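You operate a simulated robot arm through the tools that you are given. There is no shell and no other tool. Be economical: measure what you need, move in short steps, check, and stop when the job is done.

The job below is to be done with a simulated two-armed robot. You get a single attempt, and the scene is never put back.

TASK
Clamp block 752 on the orange machine's magnet and lock both axes.

Only the result counts: the job must be done as asked and must still hold three seconds after the hand-in. Knocking over, shifting, dropping, spilling or breaking anything else fails it.

THE ROBOT
Two 7-joint arms with two-finger parallel grippers on one trunk, on a base that drives. Base frame: it is fixed to the floor where the robot stands at the start and does not move with it; the origin is under the middle of the robot, x ahead of it, y to its left, z up. Lengths are in cm, angles in rad, forces in N, time in s.
The left shoulder is at the start at [5, 16.8, 116], the right one opposite. With the tool pointing down near the work surface each hand reaches from about 22 to 66 cm from the robot's upright axis, wherever it stands, measured 20 degrees to its own side. Places, roughly: left tank latch lever [50, 100, 120]; magnet of the orange machine [80, 60, 110]; orange machine chuck lever [70, 50, 140]; orange machine clear button [60, -30, 140]; orange machine end wheel [70, 110, 80]; orange machine front wheel [50, 30, 80]; orange machine generator button [60, -30, 140]; orange machine head [80, 70, 200]; orange machine magnet lever [70, 60, 100]; orange machine pump button [80, -30, 90]; orange machine stop button [60, 0, 140]; orange machine touch button [80, -20, 90]; orange machine up button [80, -10, 90]; orange machine x lock [50, 70, 70]; orange machine y lock [50, 90, 70]; orange machine zero x button [60, -10, 140]. Payload 1.57 kg a hand.
The tool frame of a hand sits at the grasp point between the pads (the TCP): z along the fingers, y along the line on which they close. The tips reach 3 cm beyond it. Largest opening 8 cm; finger width 1.7, thickness 1.2; the body of the gripper, 4 by 8.2 cm, starts 8 cm behind the TCP.
Orientation is that of the tool frame in the base frame, as [roll, pitch, yaw] about the fixed x, y, z axes, in that order (R = Rz(yaw) Ry(pitch) Rx(roll)). With the fingers straight down and closing along the base's y, the tool's x points along the base's -x, its y along +y and its z along -z.

THE INTERFACE
- The arms move only by the tool move_arm. It takes "left_series", "right_series" or both (then of equal length, played together; a hand with none holds still); each is a list of rows, each a list of 7 numbers: the shift along the tool's x, y, z in units of 500 mm (1.0 is 500 mm), then the turn, a rotation vector about the tool's x, y, z in units of 45 degrees (1.0 is 45 degrees), then the opening in per cent of the stroke, from 0 (shut) to 100 (fully open). In form: [[dx, dy, dz, wx, wy, wz, fingers], ...]. A call has 1 to 10 rows; each row is the pose to reach, as a shift and turn from the pose commanded when the call began, along the tool's axes at that moment. A call with a number of a shift or a turn outside -1 to 1 is refused whole. A row lasts 0.2 s, in which the tool goes at most 5 cm and 0.15 rad; a call with a longer step from one row to the next is refused whole, and so is a gripper value outside its range. A pose out of reach is approached as far as the arm can. The call stops where the force on the tool passes 40 N (or 10 N more than at its start, if that is more) or the arm is blocked; 0.2 s more then pass. The fingers move at their own pace (about 4.5 cm/s each) and stop on an object; they squeeze with about 38 N. The grip force told is the motor's: it shows also when the fingers shut on nothing. Time passes only in rows, and 0.2 s behind the last, so rows that repeat a pose let the fingers close. It gives the time, the measured TCP pose, the force on the tool (base axes), the opening and the grip force at its end, in the units of the frame above (readings bear some noise), with the torque about the TCP (base axes, N m) and any sound that the robot's microphone picked up, and new pictures: "pictures" is both (left out), scene, wrist or none (wrist: the cameras of the hands that moved).
- Cameras (640 x 400 px; columns grow to the right, rows downward): "scene" is now at [13.34, 1.15, 138.74]; the picture's right is [0.13, -0.99, 0.00], its down [-0.41, -0.05, -0.91] and it looks along [0.90, 0.12, -0.41] (base axes); focal length 214 px, centre (320, 200). "left" rides on the left gripper at [7.2, 0.7, -12.2] in its tool frame; the picture's right is [-0.09, 1.00, 0.00], its down [-0.84, -0.08, -0.54] and it looks along [-0.54, -0.05, 0.84] (tool axes); focal length 238 px, centre (320, 200). "right" rides on the right gripper at [7.2, -0.6, -12.2] in its tool frame; the picture's right is [0.09, 1.00, 0.00], its down [-0.84, 0.08, -0.54] and it looks along [-0.54, 0.05, 0.84] (tool axes); focal length 238 px, centre (320, 200). There is no depth. A picture from a camera that has moved, and an enlarged one, comes with that camera's place and axes in the base frame and with its lens.
- slide_trunk(by): slides the trunk up (or, below 0, down) by that many cm; the arms and the scene camera ride with it, the base frame stays. It gives what a move gives, with no picture.
- roll_base(legs): drives the robot by 1 to 6 legs, each [ahead, left, turn to the left] in cm, cm and rad, along the robot's own axes; the way and the turn of a leg run together, so that a leg with both is an arc; at most 150 cm and 3.142 rad a leg. The arms and the cameras ride along, it lands a little off, and it stops where it bumps. It gives what a move gives, and a new picture of the scene camera.
- turn_head(pan, tilt): turns the head with the scene camera to pan (to the left, within 1.396 rad either way) and tilt (down, from -0.506 to 1.204), counted from straight ahead of the robot. It gives what a move gives, and a new picture of the scene camera.
- close_up(camera, box): a new picture of the part [left, top, right, bottom] of that camera's present view, enlarged. It takes no simulated time.
- job_done(): hands the job in; it is judged then, once.

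Go step by step. Nothing tells you exact positions but the pictures and the camera data: compare them with the known pose of the tool, close in by small moves and look again before you grip or let go. The budget is 120 turns and 260 pictures, counting those below and the enlarged ones. Unless the task says otherwise, let go and move clear before handing in, and close with one line.

The tools are called after "Emit:" by a JSON object that holds its "method" and its "body". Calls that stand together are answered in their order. move_arm: Moves the arms, as the interface text tells. Its arguments: {"type":"object","properties":{"left_series":{"type":"array","items":{"type":"array","items":{"type":"number"}}},"right_series":{"type":"array","items":{"type":"array","items":{"type":"number"}}},"pictures":{"type":"string","enum":["both","scene","wrist","none"]}},"required":[]} The other tools are called the same way: slide_trunk (by) slides the trunk up or down; roll_base (legs) drives the base; turn_head (pan, tilt) turns the head that bears the scene camera; close_up (camera, box) takes an enlarged picture of a part of a camera's view; job_done () hands the job in.

At the start:

```text
time: 0.0
left_tool_pos: [26.95, 31.08, 128.33]
left_orientation: [-3.141, -0.001, 3.141]
left_wrist_force: [0.3, 0.0, -0.4]
left_torque: [-0.02, 0.04, 0.02]
left_opening: 7.97
left_grip_force: 0.1
right_tool_pos: [34.7, 1.54, 133.34]
right_orientation: [3.14, 0.001, 3.139]
right_wrist_force: [0.5, 0.4, 0.3]
right_torque: [-0.04, 0.02, 0.02]
right_opening: 8.0
right_grip_force: 0.1
trunk travel left (down, up): [-32.8, 11.4]
robot x, y, heading: [-0.05, -0.17, 0.002]
head pan, tilt: [0.127, 0.428]
```

scene: 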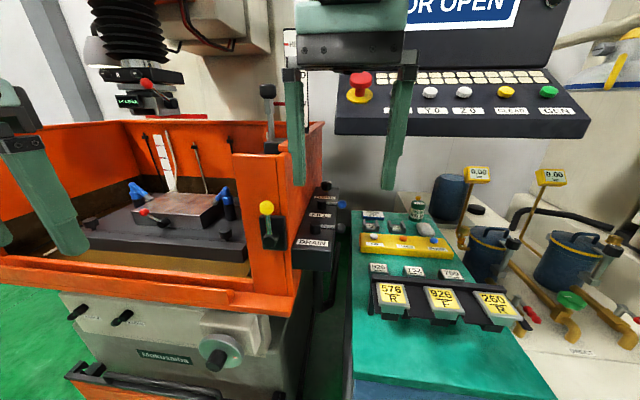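
right: 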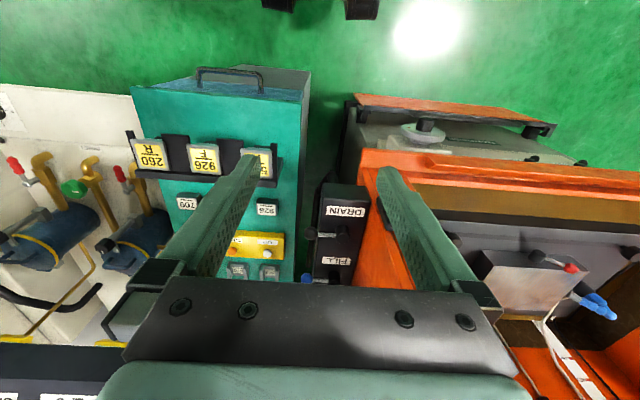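
left: 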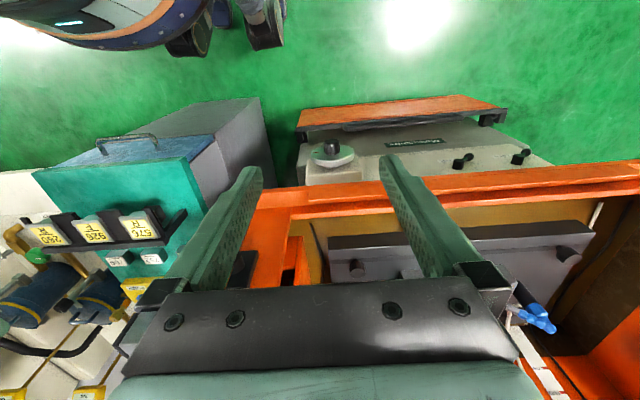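

I see an orange EDM machine at left and a teal cart with small labelled blocks at right. I'll enlarge the cart, the magnet and the locks.

Emit:
{"method": "close_up", "body": {"camera": "scene", "box": [340, 190, 540, 330]}}

Emit:
{"method": "close_up", "body": {"camera": "scene", "box": [60, 120, 300, 270]}}

Emit:
{"method": "close_up", "body": {"camera": "scene", "box": [40, 270, 300, 400]}}

```text
2.86 times, centred on (440, 260) of scene
camera zoom: at [13.34, 1.15, 138.74], right [0.13, -0.99, 0.0], down [-0.41, -0.05, -0.91], along [0.9, 0.12, -0.41], focal length 613 px, centre (-23, 29)
```

zoom: 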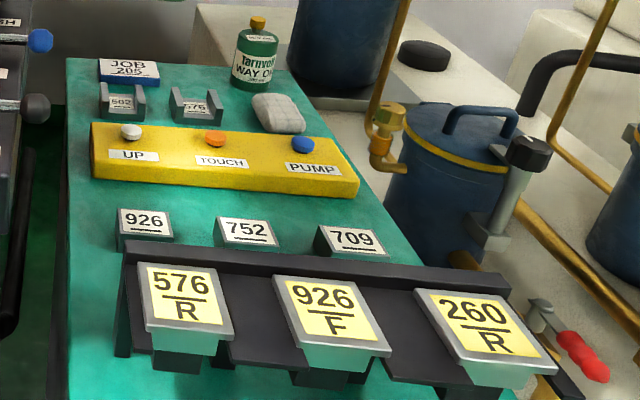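

```text
2.67 times, centred on (180, 195) of scene
camera zoom: at [13.34, 1.15, 138.74], right [0.13, -0.99, 0.0], down [-0.41, -0.05, -0.91], along [0.9, 0.12, -0.41], focal length 572 px, centre (693, 213)
```

zoom: 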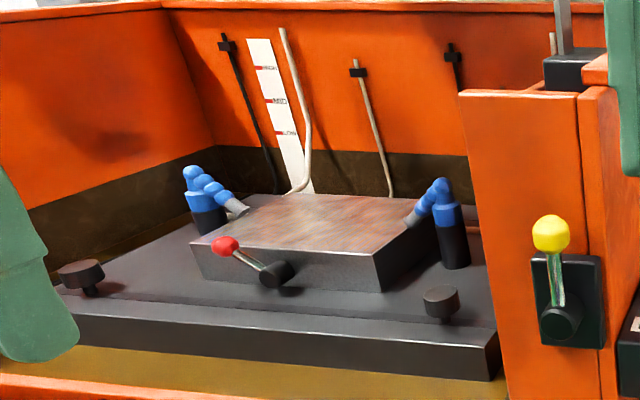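

```text
2.46 times, centred on (170, 335) of scene
camera zoom: at [13.34, 1.15, 138.74], right [0.13, -0.99, 0.0], down [-0.41, -0.05, -0.91], along [0.9, 0.12, -0.41], focal length 528 px, centre (689, -132)
```

zoom: 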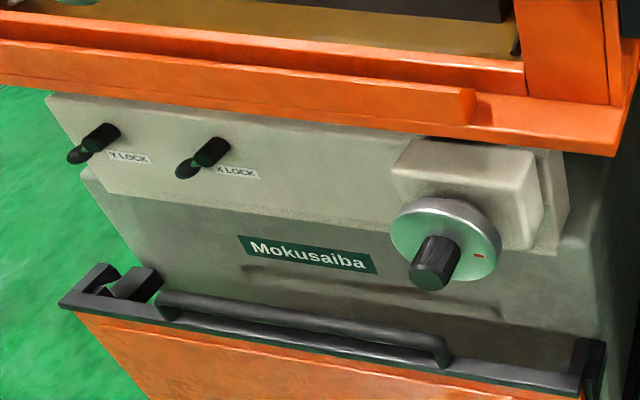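

Block 752 is the middle block on the cart, roughly at (66,-20,93). I'll look at the floor and clearance before driving.

Emit:
{"method": "turn_head", "body": {"pan": 0.0, "tilt": 1.15}}

Emit:
{"method": "turn_head", "body": {"pan": 0.9, "tilt": 0.75}}

```text
time: 1.1
left_tool_pos: [26.83, 31.14, 128.52]
left_orientation: [-3.141, -0.001, 3.141]
left_wrist_force: [0.3, 0.2, -0.5]
left_torque: [0.0, 0.06, 0.02]
left_opening: 8.01
left_grip_force: 0.1
right_tool_pos: [34.69, 1.49, 133.47]
right_orientation: [3.141, 0.001, -3.141]
right_wrist_force: [0.2, -0.4, -0.6]
right_torque: [0.01, 0.0, 0.0]
right_opening: 7.99
right_grip_force: 0.2
trunk travel left (down, up): [-32.8, 11.4]
robot x, y, heading: [-0.16, 0.36, -0.0]
head pan, tilt: [0.0, 1.15]
camera scene: at [10.15, -0.02, 133.01], right [0.0, -1.0, 0.0], down [-0.91, 0.0, -0.41], along [0.41, 0.0, -0.91], focal length 214 px, centre (320, 200)
```

scene: 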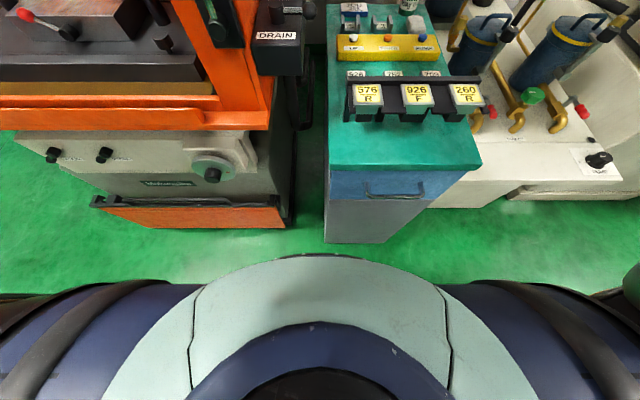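

```text
time: 2.3
left_tool_pos: [26.73, 31.16, 128.5]
left_orientation: [-3.141, -0.001, -3.14]
left_wrist_force: [0.2, 0.3, 0.4]
left_torque: [-0.01, 0.01, 0.02]
left_opening: 8.01
left_grip_force: 0.1
right_tool_pos: [34.8, 1.59, 133.47]
right_orientation: [3.139, 0.001, 3.141]
right_wrist_force: [-0.3, 0.0, 0.5]
right_torque: [0.0, 0.05, -0.01]
right_opening: 7.99
right_grip_force: 0.1
trunk travel left (down, up): [-32.8, 11.4]
robot x, y, heading: [-0.42, 0.13, -0.0]
head pan, tilt: [0.901, 0.75]
camera scene: at [9.34, 6.47, 135.89], right [0.78, -0.62, 0.0], down [-0.42, -0.53, -0.73], along [0.45, 0.57, -0.68], focal length 214 px, centre (320, 200)
```

scene: 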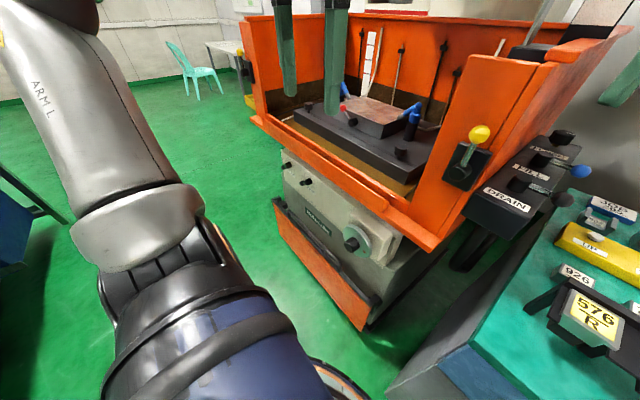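

The base has about 10 cm free in front of the cart. I'll drive ahead a little, with the head toward the cart.

Emit:
{"method": "roll_base", "body": {"legs": [[8, -1, 0]]}}

Emit:
{"method": "turn_head", "body": {"pan": -0.3, "tilt": 0.7}}

```text
time: 3.3
left_tool_pos: [34.8, 30.02, 128.45]
left_orientation: [-3.141, 0.0, 3.142]
left_wrist_force: [-0.1, 0.2, -0.2]
left_torque: [0.01, -0.02, 0.0]
left_opening: 8.02
left_grip_force: 0.1
right_tool_pos: [42.72, 0.48, 133.44]
right_orientation: [3.141, 0.0, -3.14]
right_wrist_force: [0.4, -0.9, -0.9]
right_torque: [0.03, -0.01, 0.01]
right_opening: 7.98
right_grip_force: 0.1
trunk travel left (down, up): [-32.8, 11.4]
robot x, y, heading: [8.0, -1.19, 0.003]
head pan, tilt: [0.901, 0.75]
camera scene: at [17.35, 5.47, 135.88], right [0.78, -0.62, 0.0], down [-0.42, -0.53, -0.73], along [0.45, 0.57, -0.68], focal length 214 px, centre (320, 200)
```

scene: 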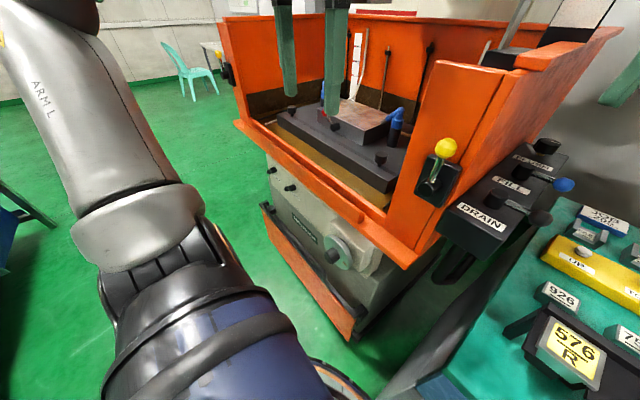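

```text
time: 4.7
left_tool_pos: [34.78, 29.98, 128.5]
left_orientation: [3.142, -0.001, 3.141]
left_wrist_force: [-0.1, -0.6, 0.4]
left_torque: [0.0, 0.03, 0.02]
left_opening: 7.99
left_grip_force: 0.0
right_tool_pos: [42.7, 0.58, 133.5]
right_orientation: [3.14, 0.0, -3.141]
right_wrist_force: [0.0, -0.1, -1.0]
right_torque: [0.01, 0.02, -0.03]
right_opening: 8.02
right_grip_force: 0.1
trunk travel left (down, up): [-32.8, 11.4]
robot x, y, heading: [8.04, -1.12, -0.001]
head pan, tilt: [-0.3, 0.7]
camera scene: at [20.24, -3.52, 136.31], right [-0.3, -0.96, 0.0], down [-0.62, 0.19, -0.76], along [0.73, -0.23, -0.64], focal length 214 px, centre (320, 200)
```

scene: 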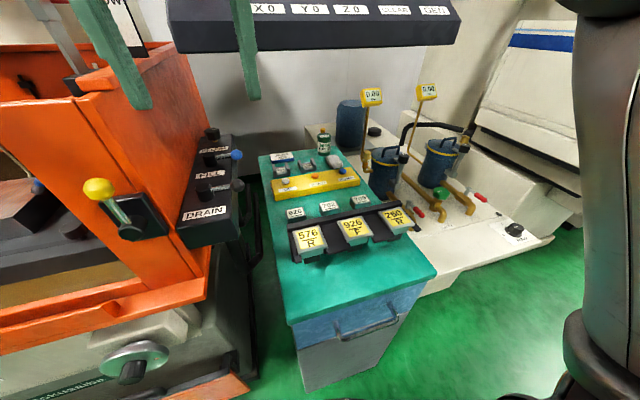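

I'll bring the right hand down in front of the cart, staying low so that it goes under the control panel.

Emit:
{"method": "move_arm", "body": {"right_series": [[-0.006, -0.053, 0.067, 0, 0, 0, 100], [-0.013, -0.106, 0.134, 0, 0, 0, 100], [-0.02, -0.16, 0.2, 0, 0, 0, 100], [-0.026, -0.212, 0.268, 0, 0, 0, 100], [-0.033, -0.265, 0.335, 0, 0, 0, 100], [-0.04, -0.318, 0.4, 0, 0, 0, 100], [-0.046, -0.37, 0.45, 0, 0, 0, 100]]}}

```text
time: 6.3
left_tool_pos: [34.65, 30.03, 128.48]
left_orientation: [-3.141, 0.001, 3.141]
left_wrist_force: [-0.4, 0.7, 0.8]
left_torque: [0.06, 0.02, 0.01]
left_opening: 8.02
left_grip_force: 0.1
right_tool_pos: [44.79, -17.98, 110.9]
right_orientation: [3.14, 0.001, 3.14]
right_wrist_force: [-0.4, -0.1, -0.2]
right_torque: [0.01, 0.0, -0.02]
right_opening: 8.0
right_grip_force: 0.1
trunk travel left (down, up): [-32.8, 11.4]
robot x, y, heading: [7.57, -1.18, 0.0]
head pan, tilt: [-0.3, 0.7]
camera scene: at [20.24, -3.59, 136.32], right [-0.3, -0.96, 0.0], down [-0.62, 0.19, -0.76], along [0.73, -0.23, -0.64], focal length 214 px, centre (320, 200)
camera right: at [37.67, -18.7, 123.25], right [-0.09, 1.0, 0.0], down [0.84, 0.08, 0.54], along [0.54, 0.05, -0.84], focal length 238 px, centre (320, 200)
```

scene: 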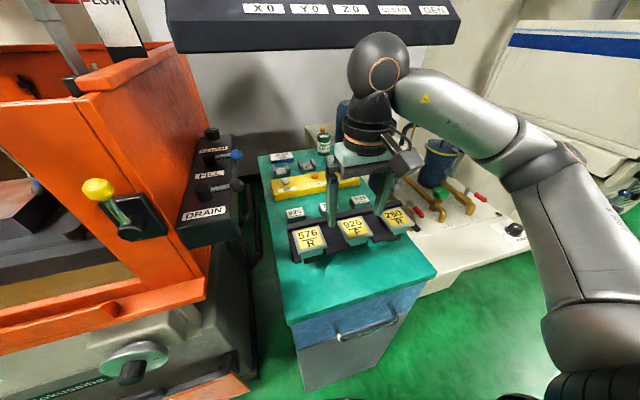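
right: 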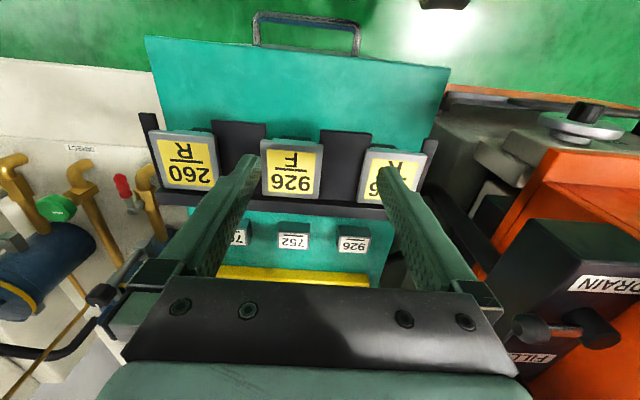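

Triangulation gives block 752's label at about (66.5,-20.8,92), the electrode tops at z≈101 and the panel's lower edge at z≈133, x≥57. I'll thread between them and look.

Emit:
{"method": "move_arm", "body": {"right_series": [[-0.02, -0.054, 0.04, 0, 0, 0, 100], [-0.104, -0.054, 0.098, 0, 0, 0, 100], [-0.17, -0.054, 0.11, 0, 0, 0, 100], [-0.234, -0.054, 0.13, 0, 0, 0, 100]]}}

```text
refused: row 2 steps farther than a row can; nothing moved
```

Emit:
{"method": "move_arm", "body": {"right_series": [[-0.02, -0.054, 0.04, 0, 0, 0, 100], [-0.07, -0.054, 0.07, 0, 0, 0, 100], [-0.12, -0.054, 0.098, 0, 0, 0, 100], [-0.17, -0.054, 0.11, 0, 0, 0, 100], [-0.234, -0.054, 0.13, 0, 0, 0, 100]]}}

```text
time: 7.5
left_tool_pos: [34.85, 30.11, 128.42]
left_orientation: [-3.141, 0.0, 3.141]
left_wrist_force: [0.8, -0.7, 0.2]
left_torque: [-0.04, 0.01, -0.01]
left_opening: 8.0
left_grip_force: 0.0
right_tool_pos: [56.68, -20.67, 104.38]
right_orientation: [3.14, 0.0, -3.141]
right_wrist_force: [0.9, -0.5, 0.3]
right_torque: [-0.01, 0.03, -0.03]
right_opening: 7.99
right_grip_force: 0.0
trunk travel left (down, up): [-32.8, 11.4]
robot x, y, heading: [7.96, -0.88, -0.004]
head pan, tilt: [-0.3, 0.7]
camera scene: at [20.28, -3.52, 136.31], right [-0.3, -0.96, 0.0], down [-0.62, 0.19, -0.76], along [0.73, -0.23, -0.64], focal length 214 px, centre (320, 200)
camera right: at [49.43, -21.38, 116.74], right [-0.09, 1.0, 0.0], down [0.84, 0.08, 0.54], along [0.54, 0.05, -0.84], focal length 238 px, centre (320, 200)
```

scene: 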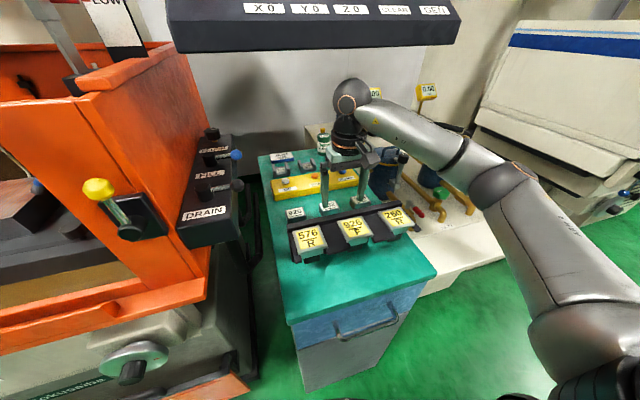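
right: 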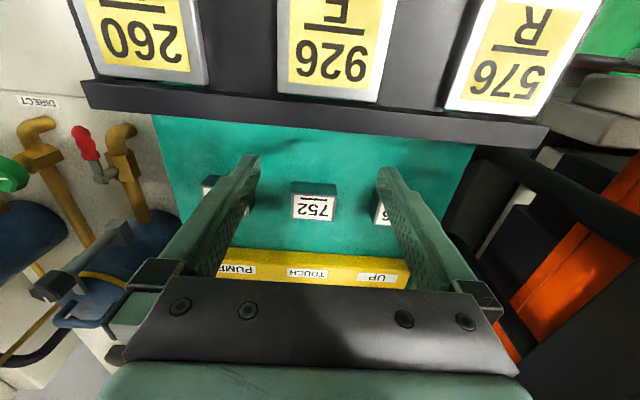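

Emit:
{"method": "close_up", "body": {"camera": "right", "box": [240, 150, 400, 250]}}

Emit:
{"method": "close_up", "body": {"camera": "scene", "box": [270, 180, 390, 255]}}

```text
4.00 times, centred on (320, 200) of right
camera zoom: at [49.43, -21.38, 116.74], right [-0.09, 1.0, 0.0], down [0.84, 0.08, 0.54], along [0.54, 0.05, -0.84], focal length 953 px, centre (320, 200)
```

zoom: 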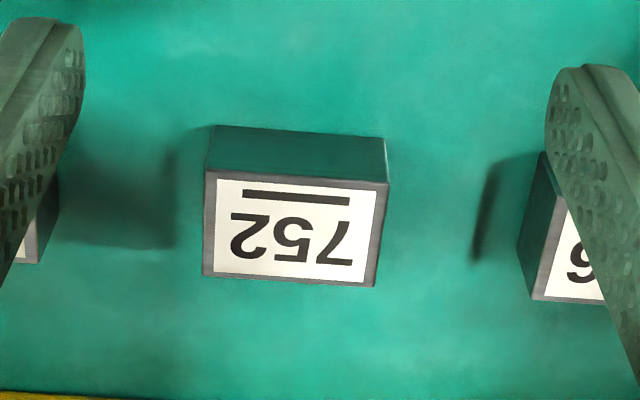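

```text
5.33 times, centred on (330, 218) of scene
camera zoom: at [20.28, -3.52, 136.31], right [-0.3, -0.96, 0.0], down [-0.62, 0.19, -0.76], along [0.73, -0.23, -0.64], focal length 1144 px, centre (267, 107)
```

zoom: 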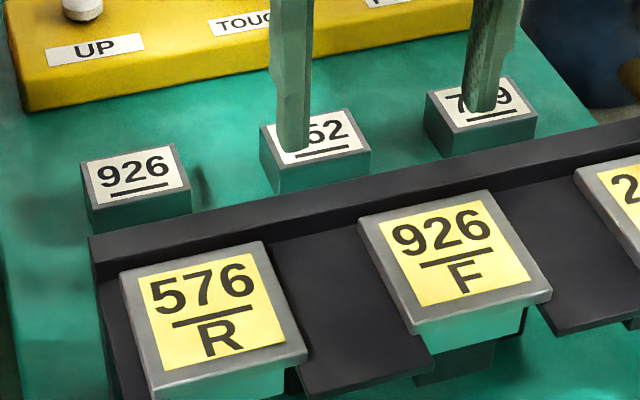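

Block 752 is about 5.6 × 4.2 × 2.3 cm, top at z≈92, centred at (66.4,-20.6). I'll move above it and look.

Emit:
{"method": "move_arm", "body": {"right_series": [[-0.07, 0.001, 0.03, 0, 0, 0, 100], [-0.13, 0.001, 0.07, 0, 0, 0, 100], [-0.194, 0.001, 0.11, 0, 0, 0, 100], [-0.194, 0.001, 0.15, 0, 0, 0, 100], [-0.194, 0.001, 0.18, 0, 0, 0, 100]]}}

```text
time: 8.7
left_tool_pos: [34.64, 30.12, 128.47]
left_orientation: [-3.142, 0.0, -3.141]
left_wrist_force: [-0.4, -1.1, -0.2]
left_torque: [0.01, 0.0, 0.02]
left_opening: 7.99
left_grip_force: 0.1
right_tool_pos: [66.36, -20.67, 95.38]
right_orientation: [3.139, 0.002, -3.141]
right_wrist_force: [-0.1, 0.1, -0.2]
right_torque: [0.0, -0.01, -0.01]
right_opening: 7.98
right_grip_force: 0.1
trunk travel left (down, up): [-32.8, 11.4]
robot x, y, heading: [8.45, -0.59, 0.0]
head pan, tilt: [-0.3, 0.7]
camera scene: at [20.25, -3.52, 136.31], right [-0.3, -0.96, 0.0], down [-0.62, 0.19, -0.76], along [0.73, -0.23, -0.64], focal length 214 px, centre (320, 200)
camera right: at [59.15, -21.35, 107.75], right [-0.09, 1.0, 0.0], down [0.84, 0.08, 0.54], along [0.54, 0.05, -0.84], focal length 238 px, centre (320, 200)
```

scene: 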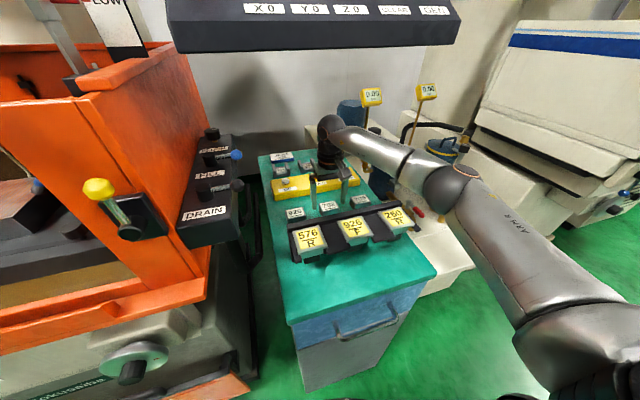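
right: 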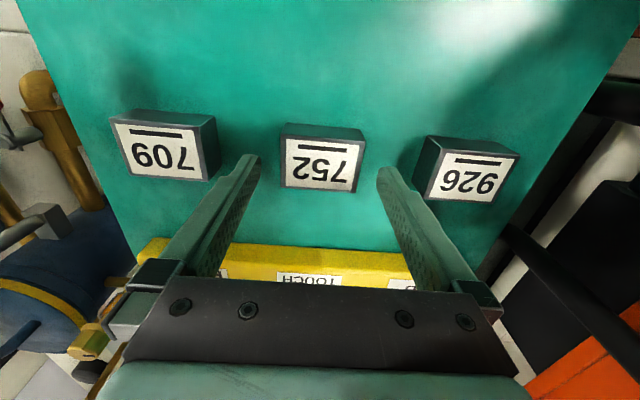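

The hand is centred over block 752. I'll lower gently until near the cart top.

Emit:
{"method": "move_arm", "body": {"right_series": [[0, 0.001, 0.01, 0, 0, 0, 100], [0, 0.001, 0.02, 0, 0, 0, 100], [0, 0.001, 0.028, 0, 0, 0, 100]], "pictures": "wrist"}}

Emit:
{"method": "close_up", "body": {"camera": "scene", "box": [270, 160, 390, 235]}}

```text
time: 9.5
left_tool_pos: [34.82, 30.11, 128.44]
left_orientation: [3.141, 0.002, -3.141]
left_wrist_force: [0.7, 0.4, 0.5]
left_torque: [0.03, 0.03, 0.01]
left_opening: 7.99
left_grip_force: 0.0
right_tool_pos: [66.36, -20.58, 94.15]
right_orientation: [3.14, 0.0, 3.14]
right_wrist_force: [0.4, -0.4, -0.2]
right_torque: [0.0, 0.02, -0.01]
right_opening: 8.0
right_grip_force: 0.1
trunk travel left (down, up): [-32.8, 11.4]
robot x, y, heading: [7.87, -0.97, -0.002]
head pan, tilt: [-0.3, 0.7]
camera right: at [59.15, -21.27, 106.32], right [-0.09, 1.0, 0.0], down [0.84, 0.08, 0.54], along [0.54, 0.05, -0.84], focal length 238 px, centre (320, 200)
```

right: 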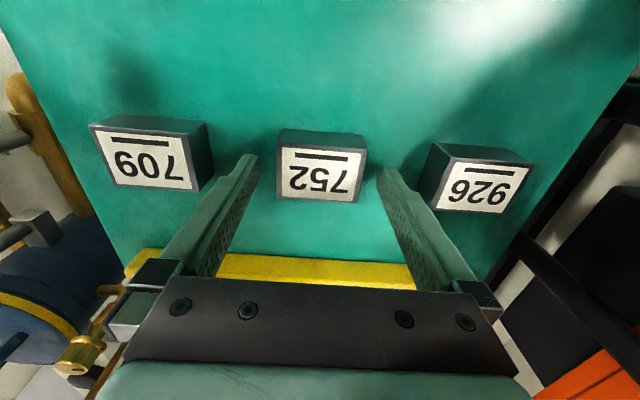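

```text
5.33 times, centred on (330, 198) of scene
camera zoom: at [20.24, -3.53, 136.31], right [-0.3, -0.96, 0.0], down [-0.62, 0.19, -0.76], along [0.73, -0.23, -0.64], focal length 1144 px, centre (267, 213)
```

zoom: 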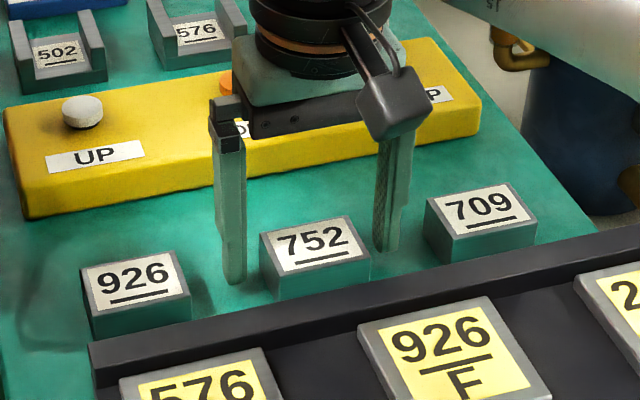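

The fingers straddle the block with no contact force. I'll close on it.

Emit:
{"method": "move_arm", "body": {"right_series": [[0, 0, 0, 0, 0, 0, 0], [0, 0, 0, 0, 0, 0, 0], [0, 0, 0, 0, 0, 0, 0], [0, 0, 0, 0, 0, 0, 0]], "pictures": "wrist"}}

```text
time: 10.5
left_tool_pos: [34.79, 30.04, 128.42]
left_orientation: [-3.141, -0.001, 3.14]
left_wrist_force: [-0.4, 0.9, -0.1]
left_torque: [0.01, -0.01, 0.01]
left_opening: 8.0
left_grip_force: 0.1
right_tool_pos: [66.32, -20.64, 93.95]
right_orientation: [3.141, 0.0, -3.141]
right_wrist_force: [-0.4, 0.3, 0.4]
right_torque: [-0.11, -0.1, -0.02]
right_opening: 5.46
right_grip_force: 36.7
trunk travel left (down, up): [-32.8, 11.4]
robot x, y, heading: [7.97, -1.32, -0.002]
head pan, tilt: [-0.3, 0.7]
camera right: at [59.15, -21.29, 106.33], right [-0.09, 1.0, 0.0], down [0.84, 0.08, 0.54], along [0.54, 0.05, -0.84], focal length 238 px, centre (320, 200)
```

right: 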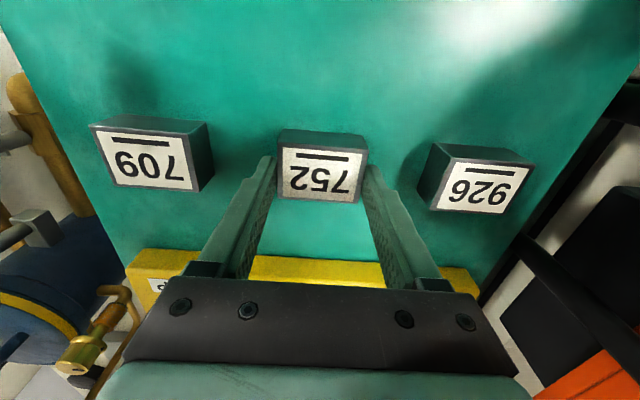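

The block is gripped (5.5 cm). I'll lift it, tip the hand back to clear the panel, and bring it out over the electrodes.

Emit:
{"method": "move_arm", "body": {"right_series": [[0, 0, -0.05, 0, 0, 0, 0], [0, 0, -0.1, 0, 0, 0, 0], [0.06, 0, -0.14, 0, 0, 0, 0], [0.12, 0, -0.17, 0, 0, 0, 0], [0.17, 0, -0.19, 0, -0.19, 0, 0], [0.17, 0, -0.21, 0, -0.38, 0, 0]]}}

```text
time: 11.9
left_tool_pos: [34.78, 30.11, 128.4]
left_orientation: [-3.141, 0.0, -3.141]
left_wrist_force: [-0.8, 0.6, -0.4]
left_torque: [0.04, 0.0, 0.0]
left_opening: 7.96
left_grip_force: 0.1
right_tool_pos: [57.86, -20.68, 104.6]
right_orientation: [3.139, 0.302, 3.138]
right_wrist_force: [0.6, 0.0, 0.0]
right_torque: [0.03, -0.02, -0.01]
right_opening: 0.01
right_grip_force: 21.5
trunk travel left (down, up): [-32.8, 11.4]
robot x, y, heading: [7.99, -1.09, -0.008]
head pan, tilt: [-0.3, 0.7]
camera scene: at [20.23, -3.52, 136.31], right [-0.3, -0.96, 0.0], down [-0.62, 0.19, -0.77], along [0.73, -0.23, -0.64], focal length 214 px, centre (320, 200)
camera right: at [47.25, -21.29, 114.19], right [-0.09, 1.0, -0.03], down [0.64, 0.07, 0.77], along [0.76, 0.05, -0.64], focal length 238 px, centre (320, 200)
```

scene: 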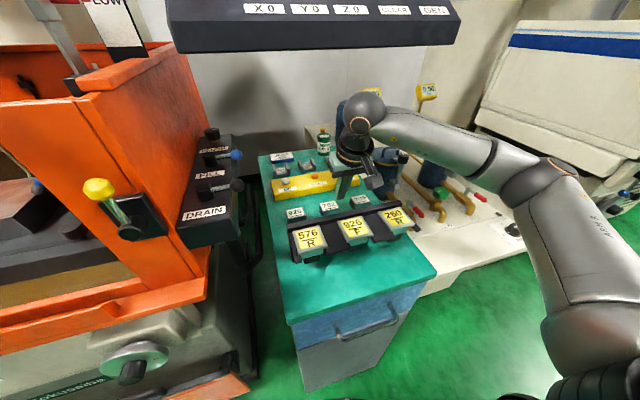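
right: 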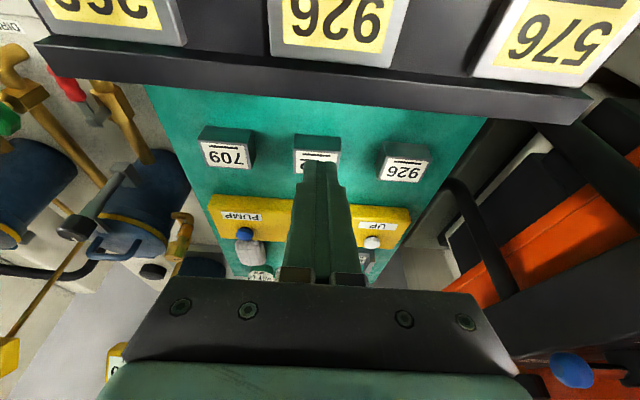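

The block slipped out and still stands in its row, so the grip was too shallow. I'll look at it from here.

Emit:
{"method": "close_up", "body": {"camera": "scene", "box": [270, 170, 390, 245]}}

Emit:
{"method": "close_up", "body": {"camera": "right", "box": [180, 100, 460, 275]}}

```text
5.33 times, centred on (330, 208) of scene
camera zoom: at [20.23, -3.52, 136.31], right [-0.3, -0.96, 0.0], down [-0.62, 0.19, -0.77], along [0.73, -0.23, -0.64], focal length 1144 px, centre (267, 160)
```

zoom: 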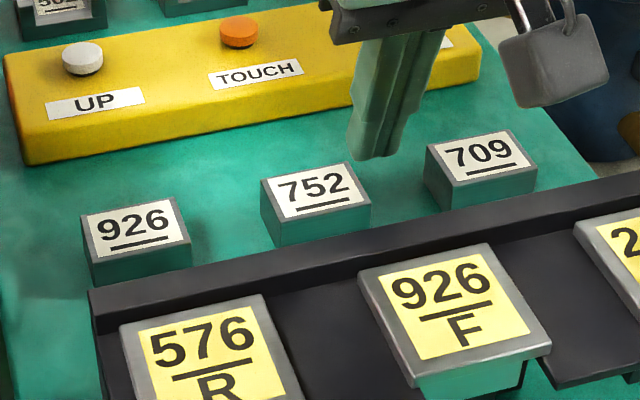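

```text
2.29 times, centred on (320, 188) of right
camera zoom: at [47.25, -21.29, 114.19], right [-0.09, 1.0, -0.03], down [0.64, 0.07, 0.77], along [0.76, 0.05, -0.64], focal length 545 px, centre (320, 229)
```

zoom: 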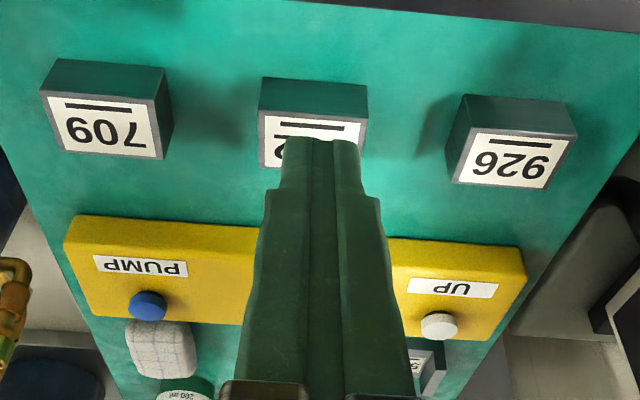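

Triangulating again: the block front is at x=64.0, top at 93.2, bottom at 90.1, so 2 cm of bite should have held. I'll straighten the hand, go back over the block, grip deeper and lift slowly.

Emit:
{"method": "move_arm", "body": {"right_series": [[-0.005, 0, 0.017, 0, 0.19, 0, 100], [-0.0102, 0, 0.0346, 0, 0.384, 0, 100]], "pictures": "none"}}

Emit:
{"method": "move_arm", "body": {"right_series": [[-0.05, 0, 0.03, 0, 0, 0, 100], [-0.1, 0, 0.05, 0, 0, 0, 100], [-0.146, 0, 0.08, 0, 0, 0, 100], [-0.146, 0, 0.12, 0, 0, 0, 100]], "pictures": "wrist"}}

```text
refused: row 2 steps farther than a row can; nothing moved
```

```text
time: 12.9
left_tool_pos: [34.84, 30.08, 128.49]
left_orientation: [3.141, 0.0, 3.141]
left_wrist_force: [0.3, 0.2, 0.1]
left_torque: [0.0, 0.01, -0.03]
left_opening: 7.98
left_grip_force: 0.0
right_tool_pos: [66.7, -20.74, 100.97]
right_orientation: [3.141, 0.3, 3.141]
right_wrist_force: [-0.4, -0.3, -0.1]
right_torque: [-0.02, 0.0, -0.03]
right_opening: 8.01
right_grip_force: 0.1
trunk travel left (down, up): [-32.8, 11.4]
robot x, y, heading: [7.75, -0.85, 0.002]
head pan, tilt: [-0.3, 0.7]
camera right: at [56.12, -21.34, 110.63], right [-0.09, 1.0, -0.03], down [0.64, 0.08, 0.76], along [0.76, 0.05, -0.64], focal length 238 px, centre (320, 200)
```

right: 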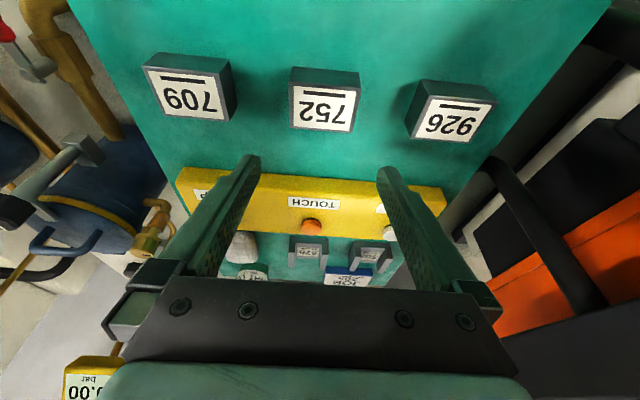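

That first call was refused for the turn rate and the hand came forward still tilted, harmlessly. I'll straighten it over the block now.

Emit:
{"method": "move_arm", "body": {"right_series": [[0.015, 0, 0.03, 0, 0.18, 0, 100], [0.03, 0.001, 0.06, 0, 0.36, 0, 100], [0.035, 0.002, 0.073, 0, 0.382, 0, 100]], "pictures": "wrist"}}

```text
time: 13.7
left_tool_pos: [34.85, 30.02, 128.38]
left_orientation: [3.141, -0.001, 3.14]
left_wrist_force: [0.0, 0.1, -0.7]
left_torque: [0.01, 0.01, 0.03]
left_opening: 8.01
left_grip_force: 0.1
right_tool_pos: [66.05, -20.4, 96.92]
right_orientation: [3.139, -0.005, 3.141]
right_wrist_force: [0.7, 0.3, -0.2]
right_torque: [-0.04, 0.03, -0.01]
right_opening: 8.0
right_grip_force: 0.1
trunk travel left (down, up): [-32.8, 11.4]
robot x, y, heading: [7.82, -0.96, 0.001]
head pan, tilt: [-0.3, 0.7]
camera right: at [58.81, -21.15, 109.3], right [-0.09, 1.0, 0.0], down [0.84, 0.08, 0.54], along [0.54, 0.05, -0.84], focal length 238 px, centre (320, 200)
```

right: 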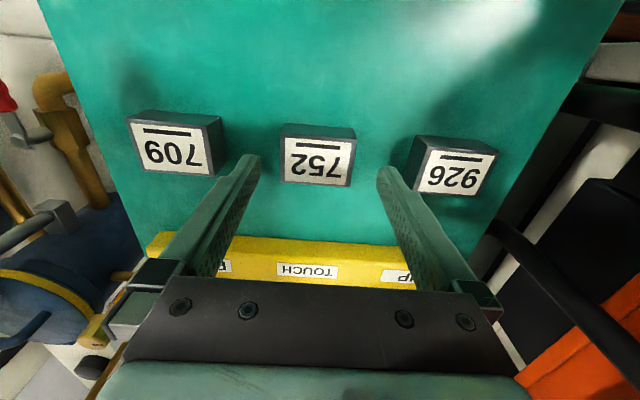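

Emit:
{"method": "move_arm", "body": {"right_series": [[0, -0.005, 0.02, 0, 0, 0, 100], [0.004, -0.006, 0.04, 0, 0.007, 0, 100], [0.004, -0.006, 0.055, 0, 0.007, 0, 100], [0.004, -0.006, 0.064, 0, 0.007, 0, 100], [0.004, -0.006, 0.068, 0, 0.007, 0, 100], [0.004, -0.006, 0.068, 0, 0.007, 0, 100]], "pictures": "wrist"}}

```text
time: 15.1
left_tool_pos: [34.75, 30.08, 128.42]
left_orientation: [3.141, -0.002, -3.14]
left_wrist_force: [0.4, -0.2, -0.3]
left_torque: [0.01, -0.02, 0.0]
left_opening: 8.0
left_grip_force: 0.0
right_tool_pos: [65.76, -20.86, 93.49]
right_orientation: [3.14, -0.008, 3.14]
right_wrist_force: [0.5, -0.2, 0.5]
right_torque: [-0.04, 0.0, 0.0]
right_opening: 8.03
right_grip_force: 0.0
trunk travel left (down, up): [-32.8, 11.4]
robot x, y, heading: [7.98, -0.61, 0.004]
head pan, tilt: [-0.3, 0.7]
camera right: at [58.7, -21.49, 105.89], right [-0.09, 1.0, 0.0], down [0.84, 0.08, 0.54], along [0.53, 0.05, -0.84], focal length 238 px, centre (320, 200)
```

right: 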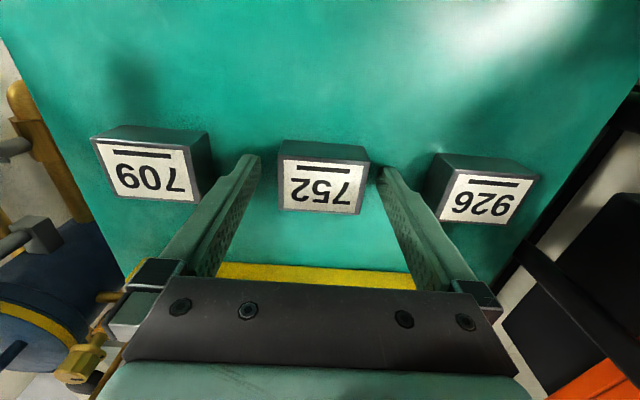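

Emit:
{"method": "move_arm", "body": {"right_series": [[0, 0.003, 0.005, 0, 0, 0, 100], [0, 0.003, 0.006, 0, 0, 0, 30], [0, 0.003, 0.006, 0, 0, 0, 0], [0, 0.003, 0.006, 0, 0, 0, 0], [0, 0.003, 0.006, 0, 0, 0, 0], [0, 0.003, 0.006, 0, 0, 0, 0]], "pictures": "wrist"}}

Emit:
{"method": "move_arm", "body": {"right_series": [[0, 0, -0.003, 0, 0, 0, 0], [0, 0, -0.006, 0, 0, 0, 0], [0, 0, -0.01, 0, 0, 0, 0], [0, 0, -0.015, 0, 0, 0, 0], [0, 0, -0.02, 0, 0, 0, 0], [0, 0, -0.025, 0, 0, 0, 0]]}}

```text
time: 16.5
left_tool_pos: [34.66, 30.16, 128.39]
left_orientation: [-3.141, -0.001, -3.14]
left_wrist_force: [0.3, -0.6, 0.2]
left_torque: [-0.04, 0.02, 0.01]
left_opening: 8.0
left_grip_force: 0.1
right_tool_pos: [65.86, -20.66, 93.17]
right_orientation: [-3.141, -0.005, 3.14]
right_wrist_force: [-0.6, -0.5, -0.1]
right_torque: [-0.1, -0.06, -0.02]
right_opening: 5.46
right_grip_force: 38.5
trunk travel left (down, up): [-32.8, 11.4]
robot x, y, heading: [7.83, -1.14, 0.002]
head pan, tilt: [-0.3, 0.7]
camera right: at [58.7, -21.31, 105.57], right [-0.09, 1.0, 0.0], down [0.84, 0.08, 0.54], along [0.53, 0.05, -0.84], focal length 238 px, centre (320, 200)
```

right: 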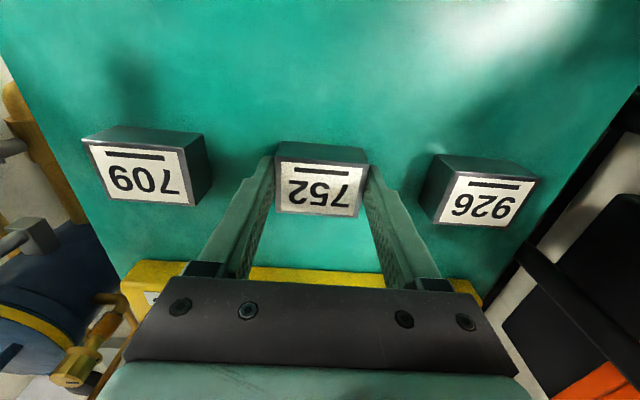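

```text
time: 17.9
left_tool_pos: [34.72, 30.13, 128.42]
left_orientation: [-3.141, 0.001, 3.141]
left_wrist_force: [0.2, -0.5, -0.9]
left_torque: [0.01, 0.0, -0.01]
left_opening: 7.99
left_grip_force: 0.1
right_tool_pos: [65.81, -20.47, 94.46]
right_orientation: [3.14, -0.007, -3.14]
right_wrist_force: [-0.4, 0.4, -4.2]
right_torque: [-0.01, -0.01, 0.0]
right_opening: 5.47
right_grip_force: 37.9
trunk travel left (down, up): [-32.8, 11.4]
robot x, y, heading: [7.96, -1.08, 0.002]
head pan, tilt: [-0.3, 0.7]
camera scene: at [20.28, -3.54, 136.31], right [-0.3, -0.96, 0.0], down [-0.62, 0.19, -0.76], along [0.73, -0.23, -0.64], focal length 214 px, centre (320, 200)
camera right: at [58.75, -21.31, 106.81], right [-0.09, 1.0, 0.0], down [0.84, 0.08, 0.54], along [0.53, 0.05, -0.84], focal length 238 px, centre (320, 200)
```

scene: 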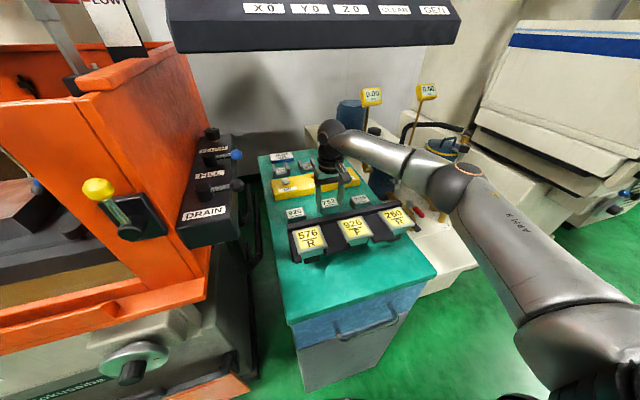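
right: 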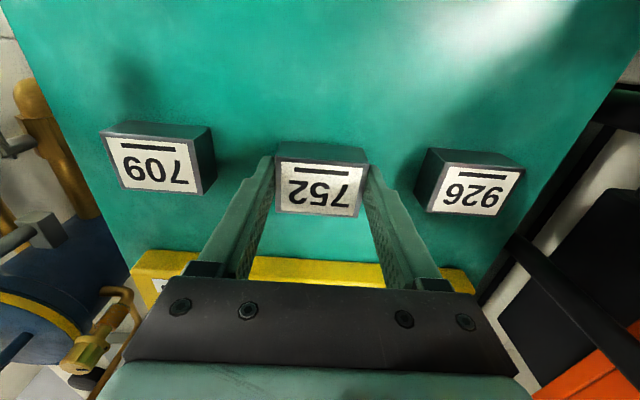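

The block now hangs firmly (4 N on the wrist). I'll carry it slowly up and back.

Emit:
{"method": "move_arm", "body": {"right_series": [[0, 0, -0.015, 0, 0, 0, 0], [0, 0, -0.035, 0, 0, 0, 0], [0, 0, -0.06, 0, 0, 0, 0], [0, 0, -0.085, 0, 0, 0, 0], [0.015, 0, -0.105, 0, 0, 0, 0], [0.035, 0, -0.12, 0, 0, 0, 0], [0.06, 0, -0.135, 0, 0, 0, 0], [0.085, 0, -0.15, 0, 0, 0, 0], [0.11, 0, -0.165, 0, 0, 0, 0], [0.12, 0, -0.17, 0, 0, 0, 0]], "pictures": "none"}}

Emit:
{"method": "move_arm", "body": {"right_series": [[0.01, 0, -0.012, 0, -0.04, 0, 0], [0.03, 0, -0.025, 0, -0.1, 0, 0], [0.05, 0, -0.035, 0, -0.15, 0, 0], [0.075, 0, -0.06, 0, -0.19, 0, 0], [0.1, 0, -0.08, 0, -0.19, 0, 0], [0.125, 0, -0.09, 0, -0.19, 0, 0], [0.155, 0, -0.1, 0, -0.19, 0, 0], [0.185, 0, -0.11, 0, -0.19, 0, 0], [0.215, 0, -0.12, 0, -0.19, 0, 0], [0.235, 0, -0.13, 0, -0.19, 0, 0]]}}

```text
time: 20.1
left_tool_pos: [34.87, 30.08, 128.51]
left_orientation: [-3.139, 0.0, 3.14]
left_wrist_force: [-0.5, 0.7, -0.9]
left_torque: [0.02, -0.01, 0.04]
left_opening: 7.99
left_grip_force: 0.1
right_tool_pos: [59.88, -20.5, 102.98]
right_orientation: [3.139, -0.007, 3.141]
right_wrist_force: [-0.6, -0.6, -5.1]
right_torque: [0.02, 0.02, -0.02]
right_opening: 5.46
right_grip_force: 37.9
trunk travel left (down, up): [-32.8, 11.4]
robot x, y, heading: [8.36, -0.98, 0.002]
head pan, tilt: [-0.3, 0.7]
```

```text
time: 22.3
left_tool_pos: [34.75, 30.06, 128.43]
left_orientation: [-3.141, 0.002, 3.142]
left_wrist_force: [0.6, -0.2, 0.6]
left_torque: [0.02, 0.01, 0.0]
left_opening: 7.99
left_grip_force: 0.1
right_tool_pos: [48.14, -20.62, 109.6]
right_orientation: [3.139, 0.141, 3.14]
right_wrist_force: [0.6, 0.3, -3.7]
right_torque: [-0.01, 0.02, 0.0]
right_opening: 5.45
right_grip_force: 37.9
trunk travel left (down, up): [-32.8, 11.4]
robot x, y, heading: [7.69, -0.96, 0.002]
head pan, tilt: [-0.3, 0.7]
camera scene: at [20.26, -3.54, 136.31], right [-0.3, -0.96, 0.0], down [-0.62, 0.19, -0.76], along [0.73, -0.23, -0.64], focal length 214 px, centre (320, 200)
camera right: at [39.26, -21.34, 120.72], right [-0.09, 1.0, -0.01], down [0.75, 0.08, 0.66], along [0.65, 0.05, -0.76], focal length 238 px, centre (320, 200)
```

scene: 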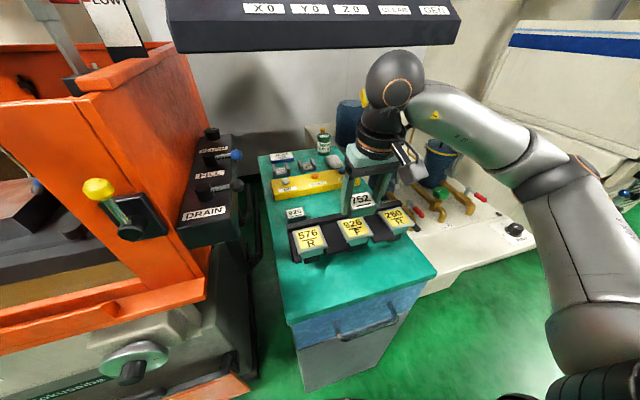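
right: 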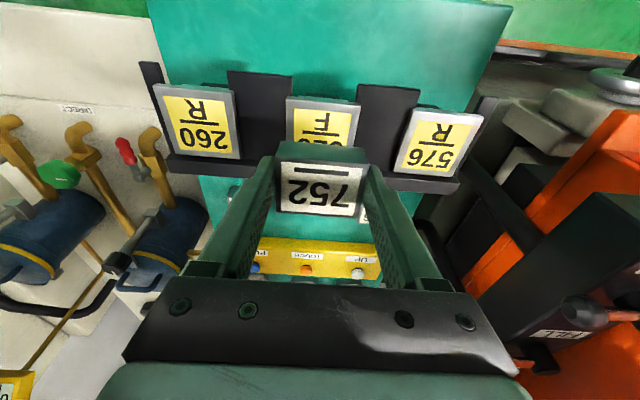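

The block is out safely. I'll raise and retract it and straighten the hand before driving to the machine.

Emit:
{"method": "move_arm", "body": {"right_series": [[0.01, 0, -0.02, 0, 0, 0, 0], [0.03, 0, -0.055, 0, 0.02, 0, 0], [0.05, 0, -0.1, 0, 0.05, 0, 0], [0.07, 0, -0.145, 0, 0.08, 0, 0], [0.09, 0, -0.19, 0, 0.11, 0, 0], [0.11, 0, -0.235, 0, 0.14, 0, 0], [0.13, 0, -0.28, 0, 0.16, 0, 0], [0.145, 0, -0.325, 0, 0.18, 0, 0], [0.16, 0, -0.365, 0, 0.18, 0, 0], [0.167, 0, -0.387, 0, 0.18, 0, 0]], "pictures": "none"}}

Emit:
{"method": "turn_head", "body": {"pan": 0.9, "tilt": 0.6}}

```text
time: 24.5
left_tool_pos: [34.67, 30.01, 128.42]
left_orientation: [3.141, 0.0, 3.14]
left_wrist_force: [0.1, -0.5, 0.1]
left_torque: [-0.01, 0.02, 0.0]
left_opening: 7.99
left_grip_force: 0.1
right_tool_pos: [37.16, -20.58, 127.48]
right_orientation: [3.141, 0.001, -3.141]
right_wrist_force: [0.0, -0.1, -4.8]
right_torque: [0.01, 0.02, 0.01]
right_opening: 5.45
right_grip_force: 38.2
trunk travel left (down, up): [-32.8, 11.4]
robot x, y, heading: [7.53, -1.15, 0.003]
head pan, tilt: [-0.3, 0.7]
```

```text
time: 25.9
left_tool_pos: [34.82, 30.16, 128.47]
left_orientation: [3.14, 0.0, 3.141]
left_wrist_force: [-0.1, -0.2, 0.3]
left_torque: [-0.03, 0.0, 0.01]
left_opening: 8.01
left_grip_force: 0.1
right_tool_pos: [37.14, -20.6, 127.52]
right_orientation: [3.141, -0.001, 3.142]
right_wrist_force: [0.0, 0.1, -4.7]
right_torque: [0.0, -0.01, -0.02]
right_opening: 5.46
right_grip_force: 37.6
trunk travel left (down, up): [-32.8, 11.4]
robot x, y, heading: [7.7, -1.42, 0.002]
head pan, tilt: [0.901, 0.6]
camera scene: at [17.64, 5.89, 137.17], right [0.78, -0.62, 0.0], down [-0.35, -0.44, -0.83], along [0.51, 0.65, -0.56], focal length 214 px, centre (320, 200)
```

scene: 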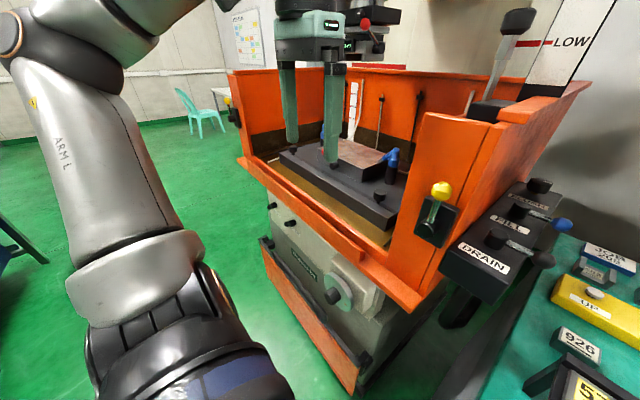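

The machine front (door and wheel) is at about x≈43–48 and the magnet about (77,61,105). I'll back off slightly and drive left in front of it.

Emit:
{"method": "roll_base", "body": {"legs": [[-5, 0, 0], [0, 72, 0]]}}

Emit:
{"method": "turn_head", "body": {"pan": -0.1, "tilt": 0.6}}

Emit:
{"method": "turn_head", "body": {"pan": 0.0, "tilt": 1.15}}

```text
time: 30.4
left_tool_pos: [29.9, 101.67, 128.34]
left_orientation: [3.14, -0.001, 3.14]
left_wrist_force: [-0.1, 0.2, 0.4]
left_torque: [0.01, -0.01, 0.05]
left_opening: 7.98
left_grip_force: 0.0
right_tool_pos: [32.16, 51.09, 127.58]
right_orientation: [3.141, -0.002, 3.138]
right_wrist_force: [0.8, 0.6, -4.1]
right_torque: [0.02, 0.0, -0.02]
right_opening: 5.48
right_grip_force: 38.2
trunk travel left (down, up): [-32.8, 11.4]
robot x, y, heading: [2.69, 70.7, -0.002]
head pan, tilt: [0.901, 0.6]
camera scene: at [12.68, 77.55, 137.17], right [0.78, -0.62, 0.0], down [-0.35, -0.44, -0.82], along [0.51, 0.65, -0.57], focal length 214 px, centre (320, 200)
```

scene: 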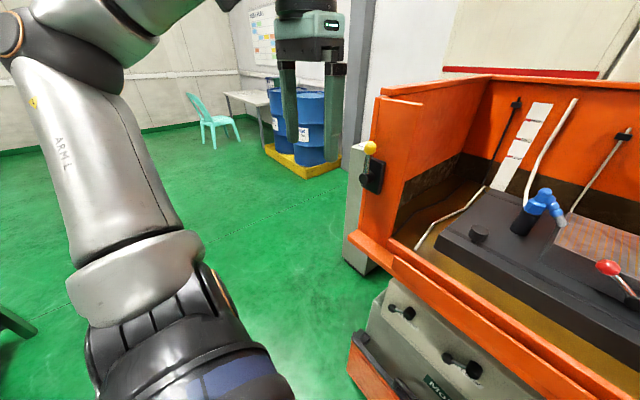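

```text
time: 31.7
left_tool_pos: [29.83, 101.73, 128.33]
left_orientation: [-3.141, -0.001, 3.14]
left_wrist_force: [0.0, 0.6, -0.6]
left_torque: [0.0, -0.02, -0.02]
left_opening: 8.0
left_grip_force: 0.1
right_tool_pos: [32.26, 51.1, 127.45]
right_orientation: [3.141, 0.001, 3.139]
right_wrist_force: [-0.6, -0.1, -4.8]
right_torque: [-0.03, 0.03, 0.02]
right_opening: 5.44
right_grip_force: 37.9
trunk travel left (down, up): [-32.8, 11.4]
robot x, y, heading: [2.76, 70.64, 0.002]
head pan, tilt: [-0.099, 0.6]
camera scene: at [15.96, 69.72, 137.17], right [-0.1, -0.99, 0.0], down [-0.56, 0.06, -0.82], along [0.82, -0.08, -0.57], focal length 214 px, centre (320, 200)
```

scene: 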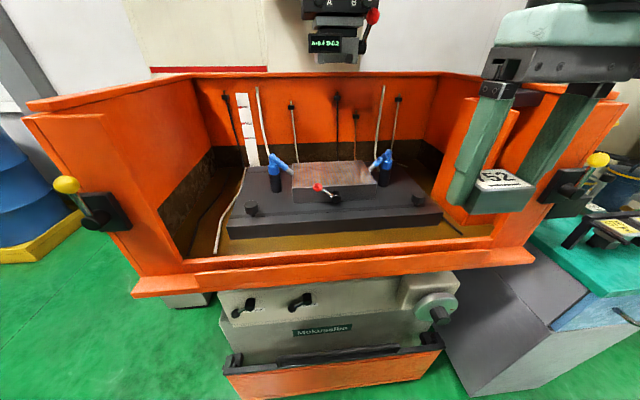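

```text
time: 32.6
left_tool_pos: [29.91, 101.68, 128.39]
left_orientation: [3.14, -0.001, 3.141]
left_wrist_force: [0.9, -0.1, -1.0]
left_torque: [-0.01, 0.0, -0.01]
left_opening: 8.01
left_grip_force: 0.0
right_tool_pos: [32.17, 51.04, 127.55]
right_orientation: [3.14, 0.0, 3.14]
right_wrist_force: [-0.1, -0.3, -4.7]
right_torque: [0.01, 0.03, 0.01]
right_opening: 5.46
right_grip_force: 38.4
trunk travel left (down, up): [-32.8, 11.4]
robot x, y, heading: [2.93, 70.46, -0.007]
head pan, tilt: [0.0, 1.15]
camera scene: at [13.13, 70.59, 133.01], right [0.0, -1.0, 0.0], down [-0.91, 0.0, -0.41], along [0.41, 0.0, -0.91], focal length 214 px, centre (320, 200)
```

scene: 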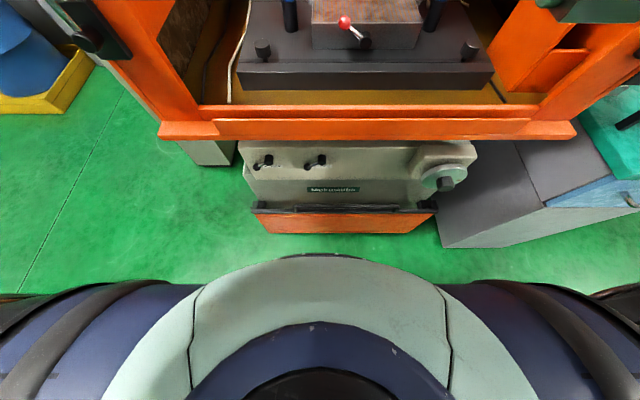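

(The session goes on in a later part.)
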